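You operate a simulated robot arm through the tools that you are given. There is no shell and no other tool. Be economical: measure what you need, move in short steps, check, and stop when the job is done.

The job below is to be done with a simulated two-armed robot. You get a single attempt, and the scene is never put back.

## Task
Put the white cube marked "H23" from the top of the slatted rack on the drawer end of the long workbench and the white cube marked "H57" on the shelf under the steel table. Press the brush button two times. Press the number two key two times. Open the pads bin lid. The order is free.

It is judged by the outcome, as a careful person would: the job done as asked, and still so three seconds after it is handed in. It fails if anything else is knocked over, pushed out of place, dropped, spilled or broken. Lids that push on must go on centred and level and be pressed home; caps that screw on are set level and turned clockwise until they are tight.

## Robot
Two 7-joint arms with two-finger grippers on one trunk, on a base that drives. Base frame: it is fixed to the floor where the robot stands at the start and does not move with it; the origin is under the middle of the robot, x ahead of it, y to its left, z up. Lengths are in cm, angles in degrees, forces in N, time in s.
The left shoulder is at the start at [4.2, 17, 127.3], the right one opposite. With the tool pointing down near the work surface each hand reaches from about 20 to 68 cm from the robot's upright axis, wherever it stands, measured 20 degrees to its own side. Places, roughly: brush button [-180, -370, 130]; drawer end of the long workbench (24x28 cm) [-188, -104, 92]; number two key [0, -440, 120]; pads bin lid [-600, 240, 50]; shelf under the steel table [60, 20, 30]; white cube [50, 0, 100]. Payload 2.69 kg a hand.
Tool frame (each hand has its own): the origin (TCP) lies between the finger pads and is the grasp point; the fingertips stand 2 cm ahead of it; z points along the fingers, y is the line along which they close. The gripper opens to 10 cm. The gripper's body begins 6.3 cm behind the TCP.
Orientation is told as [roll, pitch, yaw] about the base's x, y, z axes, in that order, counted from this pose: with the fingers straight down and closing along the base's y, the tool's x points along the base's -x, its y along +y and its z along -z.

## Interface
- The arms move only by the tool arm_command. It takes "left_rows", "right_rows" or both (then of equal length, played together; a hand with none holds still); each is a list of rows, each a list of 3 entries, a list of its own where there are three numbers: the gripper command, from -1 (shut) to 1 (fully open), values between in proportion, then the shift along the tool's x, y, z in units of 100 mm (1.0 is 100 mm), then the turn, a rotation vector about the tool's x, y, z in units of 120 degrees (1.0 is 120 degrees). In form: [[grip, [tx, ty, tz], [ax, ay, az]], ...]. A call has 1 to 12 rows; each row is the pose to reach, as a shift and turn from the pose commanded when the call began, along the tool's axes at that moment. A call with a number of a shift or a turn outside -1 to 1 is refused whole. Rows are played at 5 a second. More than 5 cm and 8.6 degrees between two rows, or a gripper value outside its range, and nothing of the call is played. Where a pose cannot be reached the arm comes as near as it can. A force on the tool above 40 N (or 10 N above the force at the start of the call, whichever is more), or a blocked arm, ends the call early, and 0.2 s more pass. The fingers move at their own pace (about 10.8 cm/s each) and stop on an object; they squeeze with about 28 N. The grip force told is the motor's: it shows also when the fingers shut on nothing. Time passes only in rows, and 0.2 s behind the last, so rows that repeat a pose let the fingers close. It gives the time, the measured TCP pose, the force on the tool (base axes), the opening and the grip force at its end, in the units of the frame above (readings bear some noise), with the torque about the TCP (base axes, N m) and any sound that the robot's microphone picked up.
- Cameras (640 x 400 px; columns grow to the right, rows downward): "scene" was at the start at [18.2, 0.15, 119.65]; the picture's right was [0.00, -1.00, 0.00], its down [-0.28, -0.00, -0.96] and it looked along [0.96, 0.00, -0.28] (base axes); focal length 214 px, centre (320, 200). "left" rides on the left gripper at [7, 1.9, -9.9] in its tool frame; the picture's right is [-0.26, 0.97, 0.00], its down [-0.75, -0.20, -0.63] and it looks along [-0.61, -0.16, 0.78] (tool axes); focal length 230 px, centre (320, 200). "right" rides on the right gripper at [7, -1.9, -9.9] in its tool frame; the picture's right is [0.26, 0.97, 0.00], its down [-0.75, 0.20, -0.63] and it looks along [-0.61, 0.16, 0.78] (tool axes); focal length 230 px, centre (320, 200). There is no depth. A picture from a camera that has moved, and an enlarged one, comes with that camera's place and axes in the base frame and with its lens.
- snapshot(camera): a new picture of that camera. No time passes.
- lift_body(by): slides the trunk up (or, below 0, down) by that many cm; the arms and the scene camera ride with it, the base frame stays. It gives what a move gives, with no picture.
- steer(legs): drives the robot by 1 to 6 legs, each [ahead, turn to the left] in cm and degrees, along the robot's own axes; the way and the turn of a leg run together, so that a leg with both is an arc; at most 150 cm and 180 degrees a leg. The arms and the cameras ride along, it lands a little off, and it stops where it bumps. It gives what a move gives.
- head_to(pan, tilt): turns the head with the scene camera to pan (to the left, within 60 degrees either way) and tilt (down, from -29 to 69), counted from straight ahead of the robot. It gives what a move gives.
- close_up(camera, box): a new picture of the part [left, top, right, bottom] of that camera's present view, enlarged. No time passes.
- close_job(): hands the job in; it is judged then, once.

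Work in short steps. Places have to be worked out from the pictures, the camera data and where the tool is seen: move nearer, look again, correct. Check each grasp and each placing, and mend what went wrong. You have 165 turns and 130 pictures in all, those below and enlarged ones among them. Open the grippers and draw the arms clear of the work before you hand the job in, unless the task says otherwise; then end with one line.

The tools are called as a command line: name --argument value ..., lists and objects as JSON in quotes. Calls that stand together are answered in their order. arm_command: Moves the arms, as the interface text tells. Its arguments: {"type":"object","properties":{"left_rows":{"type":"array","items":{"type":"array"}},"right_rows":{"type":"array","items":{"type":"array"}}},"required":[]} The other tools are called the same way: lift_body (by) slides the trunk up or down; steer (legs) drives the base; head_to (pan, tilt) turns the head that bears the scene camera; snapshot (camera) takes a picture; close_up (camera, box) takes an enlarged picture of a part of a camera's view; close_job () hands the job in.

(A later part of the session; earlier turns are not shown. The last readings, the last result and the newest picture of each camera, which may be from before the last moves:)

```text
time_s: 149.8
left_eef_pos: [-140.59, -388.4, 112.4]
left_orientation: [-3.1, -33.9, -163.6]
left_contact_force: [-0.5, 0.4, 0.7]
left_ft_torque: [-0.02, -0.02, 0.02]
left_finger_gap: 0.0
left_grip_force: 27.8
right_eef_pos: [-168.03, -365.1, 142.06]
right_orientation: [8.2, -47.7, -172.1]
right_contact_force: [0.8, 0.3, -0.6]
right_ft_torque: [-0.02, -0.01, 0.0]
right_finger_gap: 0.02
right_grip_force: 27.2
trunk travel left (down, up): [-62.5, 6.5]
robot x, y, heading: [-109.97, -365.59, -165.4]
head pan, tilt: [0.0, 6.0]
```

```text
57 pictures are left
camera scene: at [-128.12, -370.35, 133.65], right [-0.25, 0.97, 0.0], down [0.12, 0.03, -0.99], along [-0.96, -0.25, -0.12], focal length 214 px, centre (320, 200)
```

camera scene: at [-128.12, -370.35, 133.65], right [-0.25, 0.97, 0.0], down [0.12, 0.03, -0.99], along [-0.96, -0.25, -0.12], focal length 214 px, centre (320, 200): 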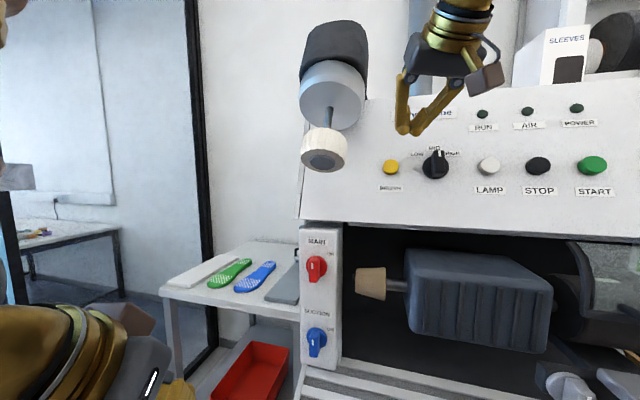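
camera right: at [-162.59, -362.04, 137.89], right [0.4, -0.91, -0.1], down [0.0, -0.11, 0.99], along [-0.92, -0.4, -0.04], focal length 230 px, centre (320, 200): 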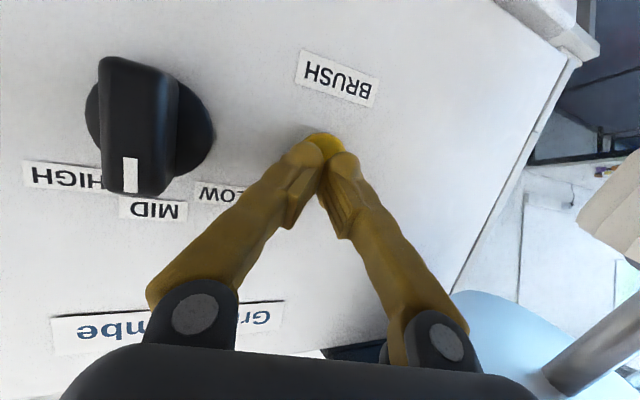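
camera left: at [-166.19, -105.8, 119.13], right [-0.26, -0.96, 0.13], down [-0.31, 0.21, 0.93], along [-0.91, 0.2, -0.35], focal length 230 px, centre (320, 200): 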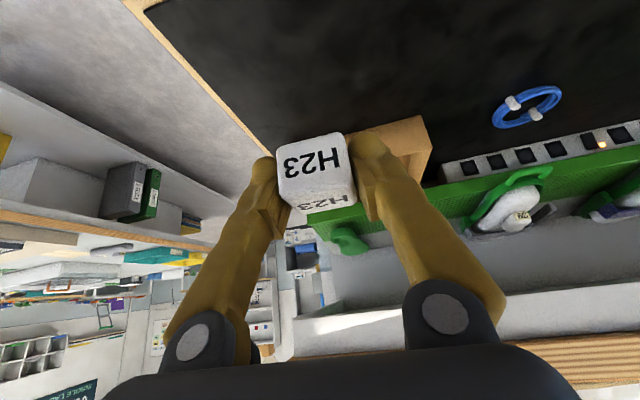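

No further click; nothing else changed. I back off 25 cm from the grinder before re-folding the right arm and turning.

steer --legs '[[-25, 0]]'

head_to --pan 0 --tilt 10

arm_command --right_rows '[[-1, [0.15, -0.08, -0.06], [0, 0.065, 0]], [-1, [0.3, -0.16, -0.12], [0, 0.13, 0]], [-1, [0.45, -0.24, -0.18], [0, 0.195, 0]], [-1, [0.6, -0.32, -0.24], [0, 0.26, 0]], [-1, [0.75, -0.4, -0.3], [0, 0.325, 0]], [-1, [0.9, -0.46, -0.35], [0, 0.39, 0]]]' --left_rows '[[-1, [-0.05, -0.1, 0], [0, 0, 0]], [-1, [-0.1, -0.2, 0], [0, 0, 0]], [-1, [-0.2, -0.3, 0.0], [0, 0, 0]], [-1, [-0.3, -0.4, 0.1], [0, 0, 0]], [-1, [-0.4, -0.4, 0.2], [0, 0, 0]], [-1, [-0.5, -0.4, 0.3], [0, 0, 0]]]'

```text
time_s: 151.6
left_eef_pos: [-116.78, -382.24, 112.54]
left_orientation: [-3.2, -34.0, -163.7]
left_contact_force: [0.6, -0.3, -0.1]
left_ft_torque: [-0.01, -0.01, 0.04]
left_finger_gap: 0.0
left_grip_force: 28.3
right_eef_pos: [-143.98, -358.85, 142.02]
right_orientation: [8.0, -47.7, -172.0]
right_contact_force: [0.1, 0.2, -0.3]
right_ft_torque: [-0.01, -0.01, -0.01]
right_finger_gap: 0.0
right_grip_force: 27.6
trunk travel left (down, up): [-62.5, 6.5]
robot x, y, heading: [-86.21, -359.45, -165.3]
head pan, tilt: [0.0, 6.0]
```

```text
time_s: 152.2
left_eef_pos: [-117.65, -381.83, 113.48]
left_orientation: [-4.6, -38.1, -161.6]
left_contact_force: [0.1, 0.3, 0.5]
left_ft_torque: [0.02, 0.01, -0.03]
left_finger_gap: 0.0
left_grip_force: 27.9
right_eef_pos: [-141.85, -358.36, 142.86]
right_orientation: [8.3, -48.7, -172.2]
right_contact_force: [-0.5, 0.3, 1.1]
right_ft_torque: [0.02, 0.0, 0.02]
right_finger_gap: 0.01
right_grip_force: 28.1
trunk travel left (down, up): [-62.5, 6.5]
robot x, y, heading: [-86.11, -360.3, -165.4]
head pan, tilt: [0.0, 10.0]
```

```text
time_s: 153.7
left_eef_pos: [-121.67, -379.57, 113.65]
left_orientation: [-3.0, -35.0, -163.7]
left_contact_force: [-0.1, -0.1, 0.7]
left_ft_torque: [-0.01, -0.02, -0.02]
left_finger_gap: 0.03
left_grip_force: 28.0
left hand out of reach, approached as far as the arm can: row 1
right_eef_pos: [-134.83, -352.2, 138.09]
right_orientation: [5.6, -1.9, -166.1]
right_contact_force: [-1.2, 0.1, -0.3]
right_ft_torque: [0.01, -0.04, 0.0]
right_finger_gap: 0.01
right_grip_force: 27.6
trunk travel left (down, up): [-62.5, 6.5]
robot x, y, heading: [-86.03, -359.75, -165.4]
head pan, tilt: [0.0, 10.0]
```

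Arms are tidy. I turn left 70 degrees and look towards the keypad side.

steer --legs '[[0, 70]]'

head_to --pan 35 --tilt 10

snapshot --camera "scene"

```text
time_s: 157.2
left_eef_pos: [-79.62, -400.03, 113.64]
left_orientation: [-3.3, -34.9, -93.5]
left_contact_force: [-1.1, 0.5, -0.5]
left_ft_torque: [-0.01, -0.02, -0.01]
left_finger_gap: 0.02
left_grip_force: 28.7
right_eef_pos: [-109.6, -402.8, 138.17]
right_orientation: [5.4, -2.1, -96.1]
right_contact_force: [-0.9, -0.1, 0.4]
right_ft_torque: [-0.03, 0.01, 0.04]
right_finger_gap: 0.0
right_grip_force: 27.8
trunk travel left (down, up): [-62.5, 6.5]
robot x, y, heading: [-87.06, -359.71, -95.2]
head pan, tilt: [0.0, 10.0]
```

```text
time_s: 158.2
left_eef_pos: [-79.37, -398.3, 114.21]
left_orientation: [-3.2, -35.8, -93.6]
left_contact_force: [-0.3, 0.1, 1.0]
left_ft_torque: [0.02, -0.03, 0.02]
left_finger_gap: 0.0
left_grip_force: 27.9
right_eef_pos: [-109.3, -400.82, 138.7]
right_orientation: [5.4, -2.9, -96.0]
right_contact_force: [0.2, -0.7, -0.5]
right_ft_torque: [0.03, 0.03, -0.02]
right_finger_gap: 0.01
right_grip_force: 28.4
trunk travel left (down, up): [-62.5, 6.5]
robot x, y, heading: [-86.87, -359.66, -95.2]
head pan, tilt: [35.0, 10.0]
```

```text
56 pictures are left
camera scene: at [-83.38, -376.99, 133.01], right [-0.87, -0.49, -0.01], down [-0.08, 0.17, -0.98], along [0.49, -0.85, -0.19], focal length 214 px, centre (320, 200)
```

scene: 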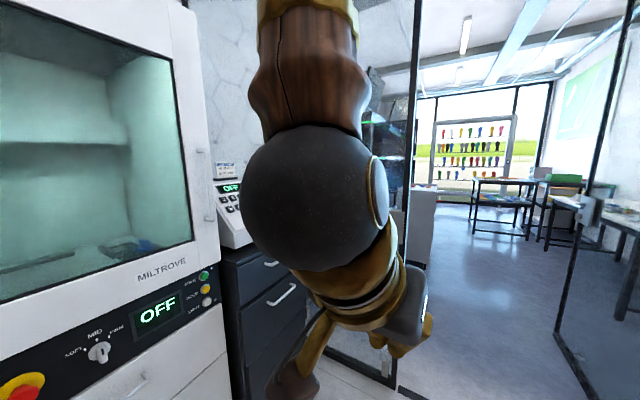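

The keypad device with an OFF display sits on the dark cabinet just right of the mill, at about [0, -440, 120]; the mill front is near x -12. I restore the arms and drive an arc to about [-65, -419].

arm_command --right_rows '[[-1, [0.1, 0, 0], [0, 0, 0]], [-1, [0.2, 0, 0], [0, 0.01, 0]], [-1, [0.3, 0, 0], [0, 0.02, 0]], [-1, [0.4, 0, 0], [0, 0.02, 0]]]' --left_rows '[[-1, [0, 0, 0], [0, 0, 0]], [-1, [0, 0, 0], [0, 0, 0]], [-1, [0, 0, 0], [0, 0, 0]], [-1, [0, 0, 0], [0, 0, 0]]]'

steer --legs '[[66, 50]]'

head_to --pan 15 --tilt 15

snapshot --camera "scene"

```text
time_s: 159.2
left_eef_pos: [-79.22, -398.22, 114.32]
left_orientation: [-3.2, -35.9, -93.5]
left_contact_force: [0.6, -0.1, 0.1]
left_ft_torque: [-0.01, 0.03, -0.03]
left_finger_gap: 0.01
left_grip_force: 27.5
right_eef_pos: [-108.89, -396.7, 138.63]
right_orientation: [5.4, -0.8, -95.8]
right_contact_force: [0.1, 0.6, 0.2]
right_ft_torque: [0.01, -0.02, 0.0]
right_finger_gap: 0.01
right_grip_force: 28.4
trunk travel left (down, up): [-62.5, 6.5]
robot x, y, heading: [-86.47, -359.77, -95.1]
head pan, tilt: [35.0, 10.0]
```

```text
time_s: 162.9
left_eef_pos: [-31.17, -439.74, 114.38]
left_orientation: [-3.2, -35.9, -44.1]
left_contact_force: [1.1, -0.4, 0.3]
left_ft_torque: [0.01, 0.03, 0.0]
left_finger_gap: 0.0
left_grip_force: 28.3
right_eef_pos: [-51.32, -461.43, 138.53]
right_orientation: [5.2, -0.7, -46.3]
right_contact_force: [-0.1, -0.6, -0.3]
right_ft_torque: [0.01, -0.02, 0.0]
right_finger_gap: 0.0
right_grip_force: 27.9
trunk travel left (down, up): [-62.5, 6.5]
robot x, y, heading: [-65.14, -420.69, -45.8]
head pan, tilt: [35.0, 10.0]
cut short: leg 1
```

```text
time_s: 163.7
left_eef_pos: [-32.43, -438.39, 115.08]
left_orientation: [-3.3, -36.9, -44.0]
left_contact_force: [0.1, 0.5, -0.7]
left_ft_torque: [-0.01, -0.07, -0.01]
left_finger_gap: 0.01
left_grip_force: 28.2
right_eef_pos: [-53.27, -459.62, 139.2]
right_orientation: [5.3, -1.7, -46.3]
right_contact_force: [0.1, 0.0, -0.6]
right_ft_torque: [-0.02, 0.0, 0.03]
right_finger_gap: 0.01
right_grip_force: 28.4
trunk travel left (down, up): [-62.5, 6.5]
robot x, y, heading: [-65.5, -420.56, -46.1]
head pan, tilt: [15.0, 15.0]
```

```text
55 pictures are left
camera scene: at [-51.37, -431.78, 132.22], right [-0.51, -0.86, 0.0], down [-0.23, 0.14, -0.96], along [0.83, -0.49, -0.27], focal length 214 px, centre (320, 200)
```

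scene: 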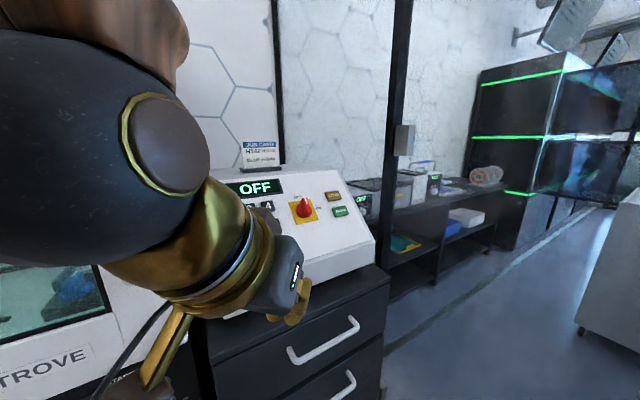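

The left wrist hides the keypad. I turn left to heading 0 so the keypad is ahead of the right hand, keeping both hands short of the mill front.

arm_command --right_rows '[[-1, [0, 0, 0], [0, 0, 0]], [-1, [0, -0.2, 0], [0, 0, 0]], [-1, [0, -0.4, 0], [0, 0, 0]]]' --left_rows '[[-1, [0, 0.1, 0], [0, 0, 0]], [-1, [0, 0.2, 0], [0, 0, 0]], [-1, [0, 0.3, 0], [0, 0, 0]]]'

steer --legs '[[0, 40]]'

head_to --pan -20 --tilt 15

snapshot --camera "scene"

```text
time_s: 164.5
left_eef_pos: [-29.65, -437.42, 114.77]
left_orientation: [-3.8, -37.9, -43.4]
left_contact_force: [-0.3, -0.3, 0.8]
left_ft_torque: [0.02, 0.03, 0.0]
left_finger_gap: 0.0
left_grip_force: 28.3
left hand out of reach, approached as far as the arm can: row 3
right_eef_pos: [-55.91, -462.66, 138.74]
right_orientation: [5.3, -1.6, -46.2]
right_contact_force: [0.3, -0.2, 0.1]
right_ft_torque: [0.01, 0.0, 0.0]
right_finger_gap: 0.0
right_grip_force: 27.9
trunk travel left (down, up): [-62.5, 6.5]
robot x, y, heading: [-65.45, -420.98, -46.1]
head pan, tilt: [15.0, 15.0]
```

```text
time_s: 166.8
left_eef_pos: [-27.16, -410.01, 114.81]
left_orientation: [-3.7, -37.8, -2.7]
left_contact_force: [0.0, -0.6, -0.2]
left_ft_torque: [0.0, 0.02, 0.0]
left_finger_gap: 0.0
left_grip_force: 27.7
right_eef_pos: [-30.79, -446.22, 138.76]
right_orientation: [5.3, -1.7, -5.7]
right_contact_force: [-0.9, -0.1, 0.3]
right_ft_torque: [0.0, 0.01, 0.0]
right_finger_gap: 0.0
right_grip_force: 28.1
trunk travel left (down, up): [-62.5, 6.5]
robot x, y, heading: [-65.72, -420.86, -5.2]
head pan, tilt: [15.0, 15.0]
```

```text
time_s: 167.8
left_eef_pos: [-26.22, -410.7, 115.98]
left_orientation: [-5.6, -42.0, -0.6]
left_contact_force: [0.0, 0.5, 0.2]
left_ft_torque: [-0.01, -0.01, -0.01]
left_finger_gap: 0.02
left_grip_force: 28.2
right_eef_pos: [-32.73, -446.08, 139.26]
right_orientation: [5.3, -2.6, -5.6]
right_contact_force: [0.5, -0.7, -0.4]
right_ft_torque: [-0.02, 0.02, -0.03]
right_finger_gap: 0.0
right_grip_force: 28.5
trunk travel left (down, up): [-62.5, 6.5]
robot x, y, heading: [-65.43, -420.74, -5.1]
head pan, tilt: [-20.0, 15.0]
```

```text
54 pictures are left
camera scene: at [-47.93, -425.54, 132.19], right [-0.43, -0.9, 0.01], down [-0.25, 0.11, -0.96], along [0.87, -0.41, -0.27], focal length 214 px, centre (320, 200)
```

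scene: 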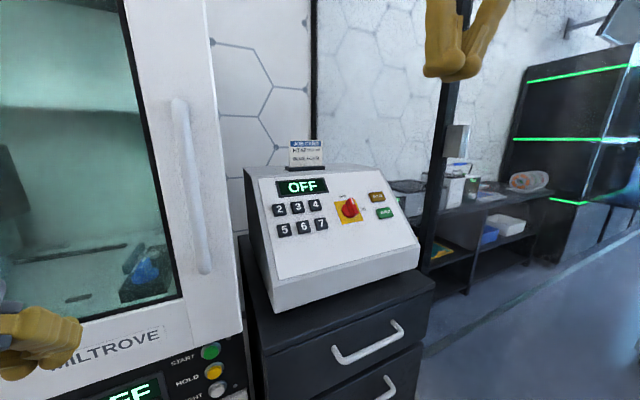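

Now the keypad is in clear view with keys 2, 3, 4 over 5, 6, 7. I zoom in to measure the 2 key.

close_up --camera "scene" --box '[244, 160, 404, 260]'

snapshot --camera "right"

```text
4.00 times, centred on (324, 210) of scene
camera zoom: at [-47.93, -425.54, 132.19], right [-0.43, -0.9, 0.01], down [-0.25, 0.11, -0.96], along [0.87, -0.41, -0.27], focal length 858 px, centre (304, 160)
```

zoom: 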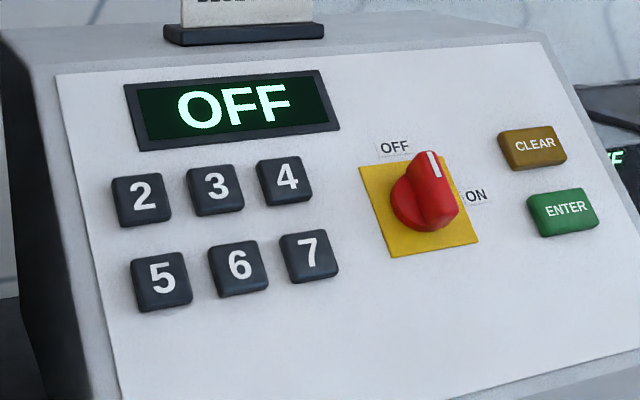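

```text
52 pictures are left
camera right: at [-40.41, -447.91, 148.67], right [-0.17, 0.98, 0.08], down [0.73, 0.07, 0.68], along [0.66, 0.17, -0.73], focal length 230 px, centre (320, 200)
```

right: 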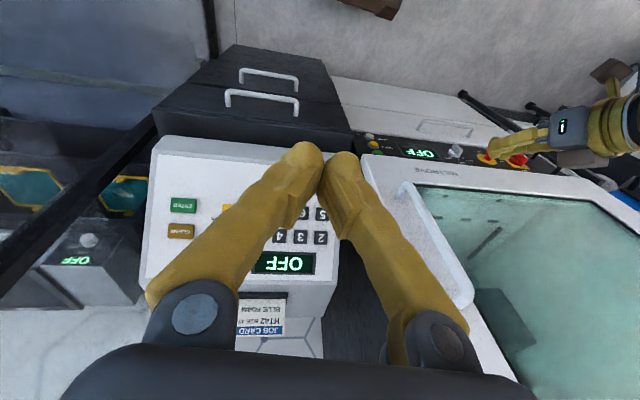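

Two views put key 2 at [1.6, -437.9, 115.6] and key 5 below it, so the face slopes about 48 degrees; keys are about 3 cm with 4-5 cm pitch. I swing the right hand to a 48 degree tilt and approach.

arm_command --right_rows '[[-1, [-0.15, 0.1, 0.05], [0, -0.063, 0]], [-1, [-0.3, 0.2, 0.1], [0, -0.126, 0]], [-1, [-0.45, 0.3, 0.15], [0, -0.189, 0]], [-1, [-0.6, 0.4, 0.25], [0, -0.252, 0]], [-1, [-0.8, 0.5, 0.35], [0, -0.315, 0]], [-1, [-1.0, 0.6, 0.5], [0, -0.378, 0]], [-1, [-1.0, 0.6, 0.5], [0, -0.378, 0]]]' --left_rows '[[-1, [0, 0, 0], [0, 0, 0]], [-1, [0, 0, 0], [0, 0, 0]], [-1, [0, 0, 0], [0, 0, 0]], [-1, [0, 0, 0], [0, 0, 0]], [-1, [0, 0, 0], [0, 0, 0]], [-1, [0, 0, 0], [0, 0, 0]], [-1, [0, 0, 0], [0, 0, 0]]]'

snapshot --camera "right"

```text
time_s: 169.7
left_eef_pos: [-25.53, -411.59, 117.65]
left_orientation: [-8.0, -46.4, 2.0]
left_contact_force: [0.0, 0.0, 0.1]
left_ft_torque: [0.02, -0.03, 0.0]
left_finger_gap: 0.0
left_grip_force: 28.0
right_eef_pos: [-24.6, -440.24, 136.09]
right_orientation: [7.8, -49.0, -11.1]
right_contact_force: [-0.1, -0.7, 0.7]
right_ft_torque: [-0.03, -0.02, 0.01]
right_finger_gap: 0.0
right_grip_force: 27.6
trunk travel left (down, up): [-62.5, 6.5]
robot x, y, heading: [-65.11, -420.79, -5.3]
head pan, tilt: [-20.0, 15.0]
stopped in row 7 (left hand): the arm was blocked; the commanded pose is now the measured one
```

```text
51 pictures are left
camera right: at [-36.73, -441.1, 137.18], right [-0.08, 0.99, -0.11], down [0.02, 0.11, 0.99], along [1.0, 0.08, -0.03], focal length 230 px, centre (320, 200)
```

right: 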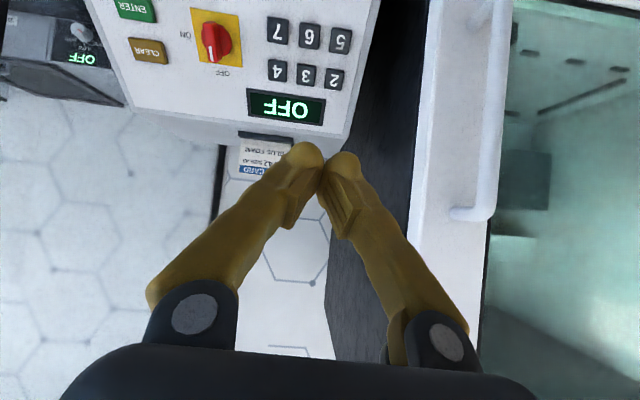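

The key re-measures at [1.6, -437.8, 115.3]; the tip must travel about 31 cm along its axis. I advance 9.5 cm with a small sideways correction, and bring the creeping left hand back.

arm_command --right_rows '[[-1, [-0.03, 0.1, 0.25], [0, 0, 0]], [-1, [-0.06, 0.2, 0.5], [0, 0, 0]], [-1, [-0.1, 0.29, 0.75], [0, 0, 0]], [-1, [-0.1, 0.29, 0.97], [0, 0, 0]]]' --left_rows '[[-1, [0.1, -0.1, -0.05], [0, 0.03, 0]], [-1, [0.2, -0.2, -0.1], [0, 0.06, 0]], [-1, [0.3, -0.2, -0.15], [0, 0.09, 0]], [-1, [0.4, -0.2, -0.2], [0, 0.12, 0]]]'

snapshot --camera "scene"

```text
time_s: 170.7
left_eef_pos: [-30.64, -413.44, 115.51]
left_orientation: [-5.4, -29.7, -1.6]
left_contact_force: [0.2, -0.3, 0.3]
left_ft_torque: [-0.04, -0.02, 0.0]
left_finger_gap: 0.0
left_grip_force: 28.0
left hand out of reach, approached as far as the arm can: row 1, 2, 3, 4
right_eef_pos: [-16.01, -437.77, 130.69]
right_orientation: [8.0, -48.8, -11.1]
right_contact_force: [0.4, -1.0, -0.1]
right_ft_torque: [0.02, 0.01, -0.02]
right_finger_gap: 0.0
right_grip_force: 27.6
trunk travel left (down, up): [-62.5, 6.5]
robot x, y, heading: [-65.59, -420.83, -5.3]
head pan, tilt: [-20.0, 15.0]
```

```text
50 pictures are left
camera scene: at [-48.0, -425.62, 132.19], right [-0.43, -0.9, 0.01], down [-0.25, 0.11, -0.96], along [0.87, -0.41, -0.27], focal length 214 px, centre (320, 200)
```

scene: 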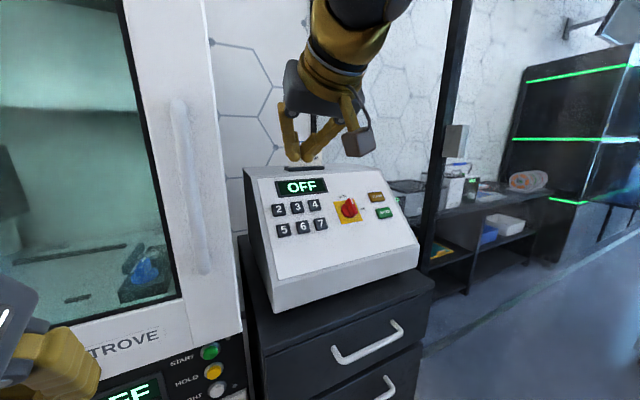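

Well aligned; 21 cm remain. I advance 16 cm in two calls and check.

arm_command --right_rows '[[-1, [0, 0, 0.25], [0, 0, 0]], [-1, [0, 0, 0.5], [0, 0, 0]], [-1, [0, 0, 0.75], [0, 0, 0]], [-1, [0, 0, 0.95], [0, 0, 0]]]' --left_rows '[[-1, [0, 0, 0], [0, 0, 0]], [-1, [0, 0, 0], [0, 0, 0]], [-1, [0, 0, 0], [0, 0, 0]], [-1, [0, 0, 0], [0, 0, 0]]]'

arm_command --right_rows '[[-1, [0, 0, 0.25], [0, 0, 0]], [-1, [0, 0, 0.5], [0, 0, 0]], [-1, [0, 0, 0.65], [0, 0, 0]], [-1, [0, 0, 0.65], [0, 0, 0]]]' --left_rows '[[-1, [0, 0, 0], [0, 0, 0]], [-1, [0, 0, 0], [0, 0, 0]], [-1, [0, 0, 0], [0, 0, 0]], [-1, [0, 0, 0], [0, 0, 0]]]'

snapshot --camera "right"

snapshot --camera "scene"

```text
time_s: 171.7
left_eef_pos: [-30.54, -413.44, 115.48]
left_orientation: [-5.4, -29.5, -1.7]
left_contact_force: [-0.3, -0.2, 0.2]
left_ft_torque: [0.01, -0.02, -0.02]
left_finger_gap: 0.0
left_grip_force: 27.9
right_eef_pos: [-8.64, -437.65, 124.48]
right_orientation: [8.0, -48.8, -11.1]
right_contact_force: [0.6, -0.8, -0.3]
right_ft_torque: [0.03, -0.02, -0.02]
right_finger_gap: 0.0
right_grip_force: 28.1
trunk travel left (down, up): [-62.5, 6.5]
robot x, y, heading: [-65.55, -420.87, -5.5]
head pan, tilt: [-20.0, 15.0]
```

```text
time_s: 172.7
left_eef_pos: [-30.68, -413.45, 115.47]
left_orientation: [-5.4, -29.6, -1.7]
left_contact_force: [0.2, -0.2, 0.8]
left_ft_torque: [0.01, 0.02, 0.04]
left_finger_gap: 0.0
left_grip_force: 28.5
right_eef_pos: [-3.68, -437.52, 120.33]
right_orientation: [8.1, -48.8, -11.1]
right_contact_force: [0.1, -0.2, 0.5]
right_ft_torque: [-0.01, 0.0, 0.02]
right_finger_gap: 0.0
right_grip_force: 27.8
trunk travel left (down, up): [-62.5, 6.5]
robot x, y, heading: [-65.34, -420.58, -5.3]
head pan, tilt: [-20.0, 15.0]
```

```text
49 pictures are left
camera right: at [-15.89, -438.32, 121.51], right [-0.08, 0.99, -0.1], down [0.02, 0.11, 0.99], along [1.0, 0.08, -0.03], focal length 230 px, centre (320, 200)
```

right: 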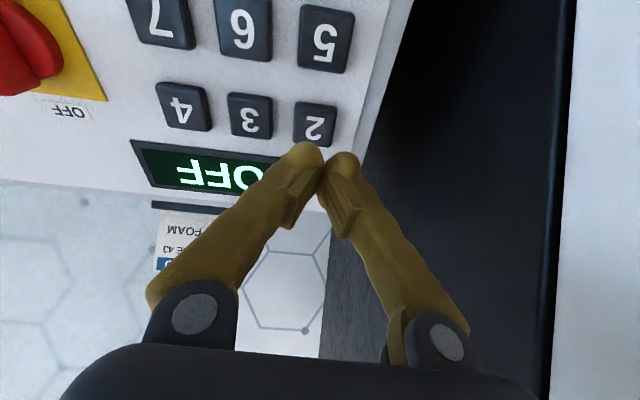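

```text
48 pictures are left
camera scene: at [-48.01, -425.6, 132.19], right [-0.43, -0.9, 0.01], down [-0.25, 0.11, -0.96], along [0.87, -0.41, -0.27], focal length 214 px, centre (320, 200)
```

scene: 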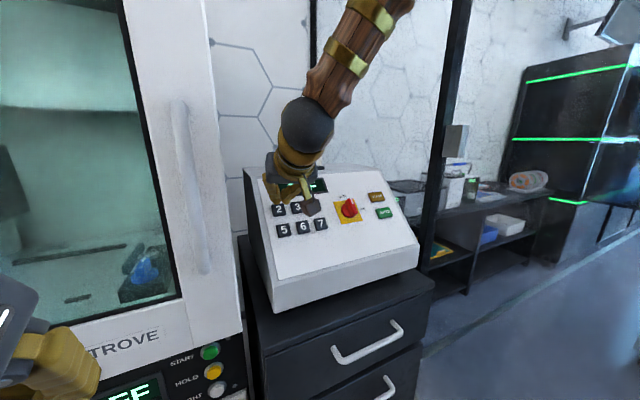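

Aligned within 4 mm with 5.3 cm to go. I press to about 5 mm past the face and listen.

arm_command --right_rows '[[-1, [0.03, -0.04, 0.2], [0, 0, 0]], [-1, [0.03, -0.04, 0.35], [0, 0, 0]], [-1, [0.03, -0.04, 0.45], [0, 0, 0]], [-1, [0.03, -0.04, 0.52], [0, 0, 0]], [-1, [0.03, -0.04, 0.57], [0, 0, 0]]]' --left_rows '[[-1, [0, 0, 0], [0, 0, 0]], [-1, [0, 0, 0], [0, 0, 0]], [-1, [0, 0, 0], [0, 0, 0]], [-1, [0, 0, 0], [0, 0, 0]], [-1, [0, 0, 0], [0, 0, 0]]]'

snapshot --camera "right"

```text
time_s: 173.8
left_eef_pos: [-30.85, -413.52, 115.54]
left_orientation: [-5.4, -29.5, -1.7]
left_contact_force: [0.3, 0.6, 1.6]
left_ft_torque: [-0.02, -0.01, -0.02]
left_finger_gap: 0.0
left_grip_force: 28.2
right_eef_pos: [0.27, -437.85, 116.41]
right_orientation: [8.2, -48.9, -11.1]
right_contact_force: [-0.9, -0.2, 0.8]
right_ft_torque: [0.0, 0.04, 0.0]
right_finger_gap: 0.61
right_grip_force: 28.2
trunk travel left (down, up): [-62.5, 6.5]
robot x, y, heading: [-65.49, -420.42, -5.2]
head pan, tilt: [-20.0, 15.0]
```

```text
47 pictures are left
camera right: at [-11.84, -438.61, 117.57], right [-0.08, 0.99, -0.1], down [0.02, 0.11, 0.99], along [1.0, 0.08, -0.03], focal length 230 px, centre (320, 200)
```

right: 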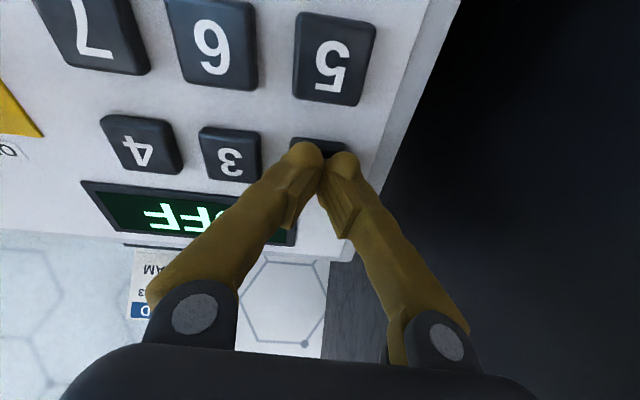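

No click and no force yet. I press on in small steps.

arm_command --right_rows '[[-1, [0, 0, 0.04], [0, 0, 0]], [-1, [0, 0, 0.08], [0, 0, 0]], [-1, [0, 0, 0.12], [0, 0, 0]]]' --left_rows '[[-1, [0, 0, 0], [0, 0, 0]], [-1, [0, 0, 0], [0, 0, 0]], [-1, [0, 0, 0], [0, 0, 0]]]'

close_up --camera "right" --box '[240, 80, 432, 200]'

```text
time_s: 174.7
left_eef_pos: [-31.69, -413.13, 115.69]
left_orientation: [-5.2, -29.5, -2.1]
left_contact_force: [0.2, 0.6, -0.4]
left_ft_torque: [-0.02, -0.04, 0.01]
left_finger_gap: 0.01
left_grip_force: 27.4
right_eef_pos: [0.56, -437.82, 116.21]
right_orientation: [8.3, -49.3, -11.1]
right_contact_force: [-17.0, 1.9, 21.5]
right_ft_torque: [0.01, 0.17, 0.01]
right_finger_gap: 0.59
right_grip_force: 30.2
trunk travel left (down, up): [-62.5, 6.5]
robot x, y, heading: [-65.64, -421.01, -5.4]
head pan, tilt: [-20.0, 15.0]
heard: click
```

```text
3.33 times, centred on (336, 140) of right
camera zoom: at [-11.57, -438.6, 117.17], right [-0.08, 0.99, -0.11], down [0.01, 0.11, 0.99], along [1.0, 0.08, -0.02], focal length 767 px, centre (267, 400)
```

zoom: 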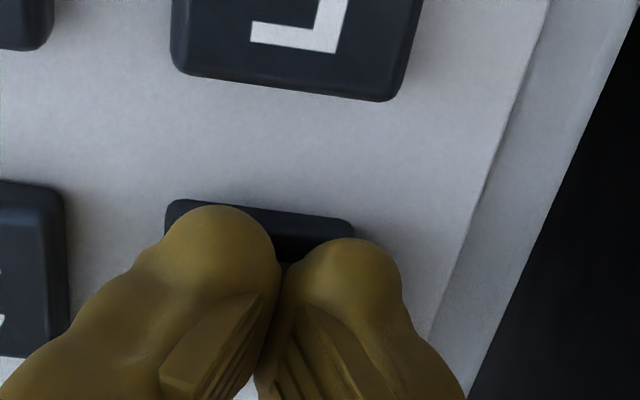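

Click: first press of key 2 at 27 N. I retract 2.5 cm, shift 3 mm towards the key centre, and press again in the same call.

arm_command --right_rows '[[-1, [0, 0, -0.12], [0, 0, 0]], [-1, [0, -0.03, -0.25], [0, 0, 0]], [-1, [0, -0.03, -0.25], [0, 0, 0]], [-1, [0, -0.03, -0.25], [0, 0, 0]]]' --left_rows '[[-1, [0, 0, 0], [0, 0, 0]], [-1, [0, 0, 0], [0, 0, 0]], [-1, [0, 0, 0], [0, 0, 0]], [-1, [0, 0, 0], [0, 0, 0]]]'

arm_command --right_rows '[[-1, [0, 0, 0.1], [0, 0, 0]], [-1, [0, 0, 0.18], [0, 0, 0]], [-1, [0, 0, 0.22], [0, 0, 0]], [-1, [0, 0, 0.26], [0, 0, 0]]]' --left_rows '[[-1, [0, 0, 0], [0, 0, 0]], [-1, [0, 0, 0], [0, 0, 0]], [-1, [0, 0, 0], [0, 0, 0]], [-1, [0, 0, 0], [0, 0, 0]]]'

```text
time_s: 175.7
left_eef_pos: [-30.63, -413.46, 115.57]
left_orientation: [-5.4, -29.6, -1.7]
left_contact_force: [-0.4, 0.2, 0.3]
left_ft_torque: [0.02, -0.01, -0.01]
left_finger_gap: 0.0
left_grip_force: 27.7
right_eef_pos: [-0.75, -438.15, 116.96]
right_orientation: [8.1, -48.7, -11.1]
right_contact_force: [-0.1, 0.1, -0.1]
right_ft_torque: [-0.02, 0.01, 0.01]
right_finger_gap: 0.0
right_grip_force: 29.2
trunk travel left (down, up): [-62.5, 6.5]
robot x, y, heading: [-65.56, -420.59, -5.3]
head pan, tilt: [-20.0, 15.0]
```

```text
time_s: 176.7
left_eef_pos: [-32.27, -413.16, 115.7]
left_orientation: [-5.0, -29.2, -2.1]
left_contact_force: [-0.5, -0.4, -0.4]
left_ft_torque: [-0.03, -0.02, -0.01]
left_finger_gap: 0.0
left_grip_force: 28.1
right_eef_pos: [0.34, -438.06, 116.03]
right_orientation: [8.1, -49.3, -11.1]
right_contact_force: [-18.3, -1.0, 18.4]
right_ft_torque: [0.0, 0.24, 0.05]
right_finger_gap: 0.57
right_grip_force: 29.3
trunk travel left (down, up): [-62.5, 6.5]
robot x, y, heading: [-65.16, -420.66, -5.4]
head pan, tilt: [-20.0, 15.0]
heard: click
```

Second click. I retract 9.5 cm and check the keypad.

arm_command --right_rows '[[-1, [0, 0, -0.25], [0, 0, 0]], [-1, [0, 0, -0.5], [0, 0, 0]], [-1, [0, 0, -0.75], [0, 0, 0]], [-1, [0, 0, -0.98], [0, 0, 0]]]' --left_rows '[[-1, [0, 0, 0], [0, 0, 0]], [-1, [0, 0, 0], [0, 0, 0]], [-1, [0, 0, 0], [0, 0, 0]], [-1, [0, 0, 0], [0, 0, 0]]]'

arm_command --right_rows '[[-1, [0, 0, -0.25], [0, 0, 0]], [-1, [0, 0, -0.5], [0, 0.05, 0]], [-1, [0, 0, -0.75], [0, 0.1, 0]], [-1, [0, 0, -0.98], [0, 0.15, 0]]]' --left_rows '[[-1, [0, 0, 0], [0, 0, 0]], [-1, [0, 0, 0], [0, 0, 0]], [-1, [0, 0, 0], [0, 0, 0]], [-1, [0, 0, 0], [0, 0, 0]]]'

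snapshot --camera "scene"

```text
time_s: 177.7
left_eef_pos: [-30.7, -413.46, 115.57]
left_orientation: [-5.4, -29.5, -1.6]
left_contact_force: [-0.6, -0.1, 0.4]
left_ft_torque: [0.01, -0.02, 0.03]
left_finger_gap: 0.0
left_grip_force: 28.0
right_eef_pos: [-6.44, -438.35, 121.95]
right_orientation: [8.0, -48.6, -11.3]
right_contact_force: [-0.4, -0.6, -0.3]
right_ft_torque: [0.0, -0.01, -0.02]
right_finger_gap: 0.0
right_grip_force: 29.7
trunk travel left (down, up): [-62.5, 6.5]
robot x, y, heading: [-65.71, -420.83, -5.0]
head pan, tilt: [-20.0, 15.0]
```

```text
time_s: 178.7
left_eef_pos: [-30.66, -413.56, 115.45]
left_orientation: [-5.4, -29.7, -1.6]
left_contact_force: [-1.0, 0.0, 0.4]
left_ft_torque: [0.01, -0.03, 0.01]
left_finger_gap: 0.0
left_grip_force: 27.8
right_eef_pos: [-13.78, -438.15, 128.23]
right_orientation: [6.0, -30.8, -8.3]
right_contact_force: [-0.6, -0.5, -0.6]
right_ft_torque: [0.03, -0.02, -0.01]
right_finger_gap: 0.01
right_grip_force: 29.9
trunk travel left (down, up): [-62.5, 6.5]
robot x, y, heading: [-65.36, -421.2, -5.4]
head pan, tilt: [-20.0, 15.0]
```

```text
45 pictures are left
camera scene: at [-48.1, -425.55, 132.21], right [-0.43, -0.9, 0.01], down [-0.25, 0.11, -0.96], along [0.87, -0.41, -0.27], focal length 214 px, centre (320, 200)
```

scene: 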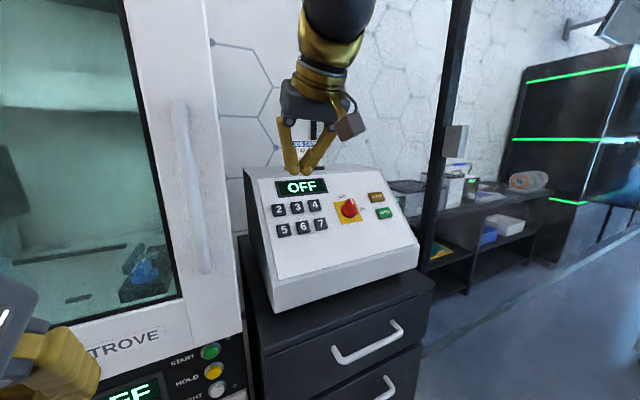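

Keypad done, nothing disturbed. Now the pads bin far away at [-600, 240]: I back out, then turn to face up the aisle.

steer --legs '[[-42, 0]]'

head_to --pan 0 --tilt 15

arm_command --right_rows '[[-1, [0.1, -0.1, -0.05], [0, 0.06, 0]], [-1, [0.2, -0.2, -0.1], [0, 0.12, 0]], [-1, [0.3, -0.3, -0.1], [0, 0.18, 0]], [-1, [0.4, -0.4, -0.1], [0, 0.24, 0]]]' --left_rows '[[-1, [-0.1, 0, 0], [0, 0, 0]], [-1, [-0.2, 0, 0], [0, 0, 0]], [-1, [-0.2, 0, 0], [0, 0, 0]], [-1, [-0.2, 0, 0], [0, 0, 0]]]'

steer --legs '[[0, 94]]'

snapshot --camera "scene"

```text
time_s: 181.2
left_eef_pos: [-72.02, -409.66, 115.58]
left_orientation: [-5.5, -29.5, -2.0]
left_contact_force: [-0.3, -0.1, -0.4]
left_ft_torque: [0.02, 0.03, 0.0]
left_finger_gap: 0.03
left_grip_force: 27.8
right_eef_pos: [-55.21, -434.53, 128.18]
right_orientation: [5.9, -30.9, -8.6]
right_contact_force: [0.1, -0.1, 0.8]
right_ft_torque: [0.0, 0.02, 0.01]
right_finger_gap: 0.01
right_grip_force: 29.4
trunk travel left (down, up): [-62.5, 6.5]
robot x, y, heading: [-106.38, -417.07, -5.8]
head pan, tilt: [-20.0, 15.0]
```

```text
time_s: 182.0
left_eef_pos: [-71.41, -411.0, 116.66]
left_orientation: [-7.6, -33.2, 0.1]
left_contact_force: [-0.4, 0.6, 0.0]
left_ft_torque: [0.01, 0.02, 0.0]
left_finger_gap: 0.0
left_grip_force: 27.3
right_eef_pos: [-57.29, -434.4, 129.14]
right_orientation: [6.0, -31.7, -8.6]
right_contact_force: [-0.9, 0.2, 0.8]
right_ft_torque: [0.04, 0.03, -0.01]
right_finger_gap: 0.0
right_grip_force: 29.6
trunk travel left (down, up): [-62.5, 6.5]
robot x, y, heading: [-106.76, -416.53, -5.5]
head pan, tilt: [0.0, 15.0]
```

```text
time_s: 183.0
left_eef_pos: [-71.01, -410.24, 117.32]
left_orientation: [-6.2, -31.4, -1.5]
left_contact_force: [-0.3, 0.6, 0.0]
left_ft_torque: [0.01, 0.0, -0.04]
left_finger_gap: 0.0
left_grip_force: 27.7
left hand out of reach, approached as far as the arm can: row 1
right_eef_pos: [-61.51, -437.91, 127.46]
right_orientation: [5.1, -2.9, -5.9]
right_contact_force: [0.4, 0.0, 0.1]
right_ft_torque: [0.05, -0.01, -0.01]
right_finger_gap: 0.02
right_grip_force: 29.8
trunk travel left (down, up): [-62.5, 6.5]
robot x, y, heading: [-106.7, -416.64, -5.8]
head pan, tilt: [0.0, 15.0]
```

```text
time_s: 187.6
left_eef_pos: [-116.63, -381.63, 117.31]
left_orientation: [-5.9, -31.2, 94.0]
left_contact_force: [-0.6, 0.7, -0.9]
left_ft_torque: [-0.01, 0.01, -0.03]
left_finger_gap: 0.0
left_grip_force: 27.7
right_eef_pos: [-90.12, -369.7, 127.52]
right_orientation: [5.1, -3.2, 89.7]
right_contact_force: [-0.1, -0.4, 0.8]
right_ft_torque: [-0.02, 0.0, 0.01]
right_finger_gap: 0.01
right_grip_force: 28.9
trunk travel left (down, up): [-62.5, 6.5]
robot x, y, heading: [-105.73, -416.96, 89.8]
head pan, tilt: [0.0, 15.0]
```

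```text
44 pictures are left
camera scene: at [-105.92, -398.12, 132.19], right [1.0, -0.01, 0.0], down [0.0, -0.28, -0.96], along [0.01, 0.96, -0.28], focal length 214 px, centre (320, 200)
```

scene: 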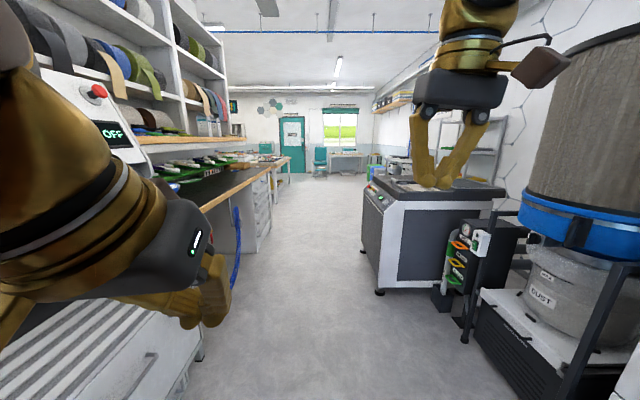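

The aisle is clear straight ahead. I drive up it in three stretches, re-commanding the arms in between.

head_to --pan 0 --tilt 16

arm_command --right_rows '[[-1, [-0.05, 0, 0], [0, 0, 0]], [-1, [-0.1, 0, 0], [0, 0, 0]], [-1, [-0.1, 0, 0], [0, 0, 0]]]' --left_rows '[[-1, [-0.1, -0.1, 0], [0, 0, 0]], [-1, [-0.2, -0.2, 0], [0, 0, 0]], [-1, [-0.2, -0.3, 0], [0, 0, 0]]]'

steer --legs '[[140, 0]]'

head_to --pan 0 --tilt 15

arm_command --right_rows '[[-1, [-0.05, 0, 0], [0, 0, 0]], [-1, [-0.15, 0, 0], [0, 0, 0]], [-1, [-0.2, 0, 0], [0, 0, 0]]]' --left_rows '[[-1, [-0.1, 0, 0], [0, 0.01, 0]], [-1, [-0.2, 0, 0], [0, 0.02, 0]], [-1, [-0.2, 0, 0], [0, 0.02, 0]]]'

steer --legs '[[140, 0]]'

snapshot --camera "scene"

```text
time_s: 188.2
left_eef_pos: [-115.71, -380.7, 118.55]
left_orientation: [-8.5, -35.1, 96.4]
left_contact_force: [0.5, 1.0, 0.2]
left_ft_torque: [0.02, -0.06, -0.03]
left_finger_gap: 0.02
left_grip_force: 28.6
right_eef_pos: [-90.24, -371.45, 128.08]
right_orientation: [5.0, -3.9, 89.7]
right_contact_force: [-0.2, -0.3, 0.3]
right_ft_torque: [-0.02, -0.01, -0.02]
right_finger_gap: 0.0
right_grip_force: 29.9
trunk travel left (down, up): [-62.5, 6.5]
robot x, y, heading: [-105.91, -416.89, 89.5]
head pan, tilt: [0.0, 16.0]
```

```text
time_s: 189.0
left_eef_pos: [-113.82, -381.78, 119.19]
left_orientation: [-5.8, -32.1, 94.0]
left_contact_force: [1.4, 0.5, 0.2]
left_ft_torque: [-0.03, 0.0, 0.02]
left_finger_gap: 0.0
left_grip_force: 28.3
right_eef_pos: [-90.14, -370.71, 128.4]
right_orientation: [5.1, -4.0, 89.7]
right_contact_force: [0.4, 0.5, 0.2]
right_ft_torque: [-0.01, 0.0, -0.01]
right_finger_gap: 0.0
right_grip_force: 29.7
trunk travel left (down, up): [-62.5, 6.5]
robot x, y, heading: [-106.16, -417.04, 89.6]
head pan, tilt: [0.0, 16.0]
```

```text
time_s: 195.9
left_eef_pos: [-113.03, -243.83, 119.24]
left_orientation: [-5.8, -32.1, 93.8]
left_contact_force: [1.3, -0.2, 1.3]
left_ft_torque: [0.01, 0.0, 0.0]
left_finger_gap: 0.0
left_grip_force: 27.8
right_eef_pos: [-89.33, -232.69, 128.31]
right_orientation: [5.1, -4.0, 89.7]
right_contact_force: [0.3, -0.8, -0.3]
right_ft_torque: [0.01, -0.02, -0.01]
right_finger_gap: 0.0
right_grip_force: 29.3
trunk travel left (down, up): [-62.5, 6.5]
robot x, y, heading: [-105.03, -278.52, 89.6]
head pan, tilt: [0.0, 16.0]
```

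```text
time_s: 196.5
left_eef_pos: [-112.5, -244.26, 120.19]
left_orientation: [-7.2, -34.5, 94.8]
left_contact_force: [0.2, -0.5, -0.9]
left_ft_torque: [0.02, -0.02, -0.01]
left_finger_gap: 0.02
left_grip_force: 27.8
right_eef_pos: [-89.35, -234.69, 129.0]
right_orientation: [4.9, -4.9, 89.7]
right_contact_force: [-0.4, 0.5, 0.1]
right_ft_torque: [-0.04, 0.01, 0.01]
right_finger_gap: 0.01
right_grip_force: 29.6
trunk travel left (down, up): [-62.5, 6.5]
robot x, y, heading: [-105.23, -279.0, 89.5]
head pan, tilt: [0.0, 15.0]
```

```text
time_s: 197.3
left_eef_pos: [-113.35, -243.91, 120.97]
left_orientation: [-5.7, -30.7, 93.4]
left_contact_force: [0.8, -0.6, 0.1]
left_ft_torque: [0.01, 0.01, -0.03]
left_finger_gap: 0.0
left_grip_force: 28.0
right_eef_pos: [-89.24, -232.82, 129.14]
right_orientation: [5.1, -4.9, 89.7]
right_contact_force: [-0.4, 0.4, -0.1]
right_ft_torque: [-0.01, 0.0, -0.01]
right_finger_gap: 0.03
right_grip_force: 29.6
trunk travel left (down, up): [-62.5, 6.5]
robot x, y, heading: [-104.89, -279.01, 89.5]
head pan, tilt: [0.0, 15.0]
```

```text
time_s: 204.3
left_eef_pos: [-115.21, -102.88, 120.89]
left_orientation: [-5.8, -30.7, 95.0]
left_contact_force: [-0.1, 0.2, 0.3]
left_ft_torque: [-0.02, 0.01, -0.01]
left_finger_gap: 0.01
left_grip_force: 28.1
right_eef_pos: [-91.45, -91.16, 129.22]
right_orientation: [5.0, -4.9, 91.1]
right_contact_force: [0.6, 0.2, -0.5]
right_ft_torque: [-0.01, 0.01, -0.01]
right_finger_gap: 0.0
right_grip_force: 29.0
trunk travel left (down, up): [-62.5, 6.5]
robot x, y, heading: [-105.68, -137.38, 91.0]
head pan, tilt: [0.0, 15.0]
```

```text
43 pictures are left
camera scene: at [-106.53, -118.94, 132.18], right [1.0, 0.02, 0.0], down [0.01, -0.28, -0.96], along [-0.02, 0.96, -0.28], focal length 214 px, centre (320, 200)
```

scene: 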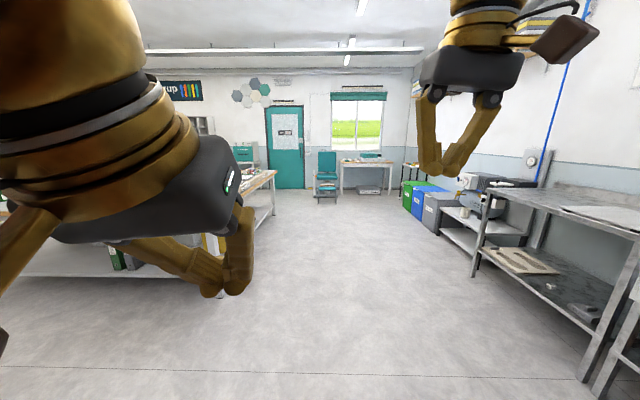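

I can see an island table to the left (x -198 to -408, y from about 40). The route is the corridor at y about -25 along -x. I drive up to y -25 and turn left.

head_to --pan 0 --tilt 16

arm_command --right_rows '[[-1, [0, 0, 0], [0, 0, 0]], [-1, [0.1, 0, 0], [0, 0, 0]], [-1, [0.1, 0, 0], [0, 0, 0]]]' --left_rows '[[-1, [-0.1, 0, 0.1], [0, 0.02, 0]], [-1, [-0.2, 0, 0.2], [0, 0.04, 0]], [-1, [-0.2, 0, 0.3], [0, 0.04, 0]]]'

steer --legs '[[110, 0]]'

head_to --pan 0 --tilt 15

arm_command --right_rows '[[-1, [-0.05, 0, 0], [0, 0, 0]], [-1, [-0.15, 0, 0], [0, 0, 0]], [-1, [-0.2, 0, 0], [0, 0, 0]]]' --left_rows '[[-1, [-0.1, 0, 0], [0, 0.01, 0]], [-1, [-0.2, 0, 0], [0, 0.02, 0]], [-1, [-0.2, 0, 0], [0, 0.02, 0]]]'

steer --legs '[[0, 88]]'

snapshot --camera "scene"

```text
time_s: 204.9
left_eef_pos: [-114.44, -103.18, 122.03]
left_orientation: [-7.4, -33.1, 95.9]
left_contact_force: [-0.9, -0.3, 0.2]
left_ft_torque: [0.03, 0.01, 0.01]
left_finger_gap: 0.0
left_grip_force: 28.5
right_eef_pos: [-91.47, -93.06, 129.86]
right_orientation: [4.9, -5.8, 91.0]
right_contact_force: [0.3, 0.2, -1.2]
right_ft_torque: [-0.03, 0.01, 0.01]
right_finger_gap: 0.02
right_grip_force: 29.8
trunk travel left (down, up): [-62.5, 6.5]
robot x, y, heading: [-106.04, -137.35, 91.0]
head pan, tilt: [0.0, 16.0]
```

```text
time_s: 205.7
left_eef_pos: [-115.19, -101.27, 120.0]
left_orientation: [-5.4, -26.9, 94.3]
left_contact_force: [-0.5, -0.4, 0.5]
left_ft_torque: [0.0, 0.01, 0.01]
left_finger_gap: 0.0
left_grip_force: 28.2
right_eef_pos: [-91.39, -94.07, 129.63]
right_orientation: [4.9, -5.7, 91.1]
right_contact_force: [0.3, 0.2, -0.6]
right_ft_torque: [0.01, 0.01, -0.01]
right_finger_gap: 0.0
right_grip_force: 29.5
trunk travel left (down, up): [-62.5, 6.5]
robot x, y, heading: [-105.96, -137.63, 91.2]
head pan, tilt: [0.0, 16.0]
```

```text
time_s: 211.4
left_eef_pos: [-119.29, 9.19, 120.06]
left_orientation: [-5.6, -27.0, 95.5]
left_contact_force: [0.1, -0.4, 1.0]
left_ft_torque: [-0.03, -0.02, 0.0]
left_finger_gap: 0.0
left_grip_force: 28.0
right_eef_pos: [-95.37, 16.86, 129.69]
right_orientation: [4.8, -5.8, 92.2]
right_contact_force: [0.1, 0.4, 0.6]
right_ft_torque: [-0.01, 0.01, 0.01]
right_finger_gap: 0.01
right_grip_force: 29.4
trunk travel left (down, up): [-62.5, 6.5]
robot x, y, heading: [-109.24, -27.14, 92.2]
head pan, tilt: [0.0, 16.0]
```

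```text
time_s: 212.0
left_eef_pos: [-119.24, 7.52, 120.63]
left_orientation: [-5.5, -27.8, 95.4]
left_contact_force: [-1.3, -1.4, 0.5]
left_ft_torque: [0.0, -0.01, -0.02]
left_finger_gap: 0.01
left_grip_force: 27.9
right_eef_pos: [-95.34, 15.13, 130.32]
right_orientation: [4.9, -6.5, 92.2]
right_contact_force: [0.4, -0.6, 1.3]
right_ft_torque: [-0.01, 0.0, -0.02]
right_finger_gap: 0.01
right_grip_force: 29.7
trunk travel left (down, up): [-62.5, 6.5]
robot x, y, heading: [-109.1, -26.6, 92.3]
head pan, tilt: [0.0, 15.0]
```

```text
time_s: 212.8
left_eef_pos: [-119.41, 9.05, 121.5]
left_orientation: [-5.3, -25.5, 95.1]
left_contact_force: [-0.6, 0.1, 0.6]
left_ft_torque: [0.01, 0.03, -0.02]
left_finger_gap: 0.02
left_grip_force: 28.2
right_eef_pos: [-95.36, 16.72, 130.6]
right_orientation: [4.9, -6.7, 92.2]
right_contact_force: [-0.1, 0.9, 0.5]
right_ft_torque: [0.0, -0.05, -0.02]
right_finger_gap: 0.0
right_grip_force: 29.5
trunk travel left (down, up): [-62.5, 6.5]
robot x, y, heading: [-109.13, -26.99, 92.1]
head pan, tilt: [0.0, 15.0]
```

```text
time_s: 217.2
left_eef_pos: [-145.12, -37.23, 121.48]
left_orientation: [-5.2, -25.5, -174.6]
left_contact_force: [-0.1, 0.0, -0.5]
left_ft_torque: [0.01, 0.06, 0.03]
left_finger_gap: 0.01
left_grip_force: 27.7
right_eef_pos: [-153.0, -13.26, 130.47]
right_orientation: [4.9, -6.8, -177.4]
right_contact_force: [0.3, 0.1, 0.4]
right_ft_torque: [-0.02, 0.02, 0.0]
right_finger_gap: 0.0
right_grip_force: 29.1
trunk travel left (down, up): [-62.5, 6.5]
robot x, y, heading: [-108.97, -26.14, -177.4]
head pan, tilt: [0.0, 15.0]
```

```text
42 pictures are left
camera scene: at [-128.01, -26.74, 132.19], right [-0.04, 1.0, 0.0], down [0.28, 0.01, -0.96], along [-0.96, -0.04, -0.28], focal length 214 px, centre (320, 200)
```

scene: 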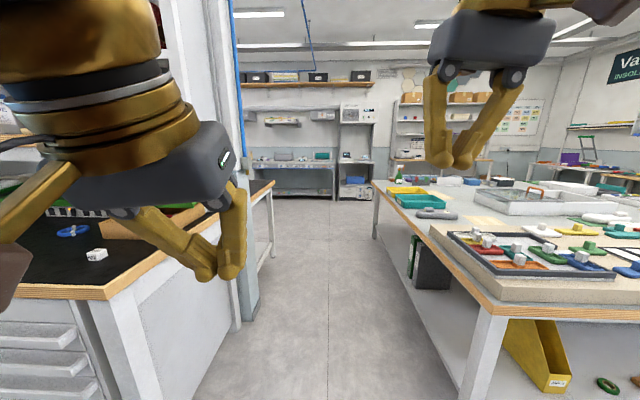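

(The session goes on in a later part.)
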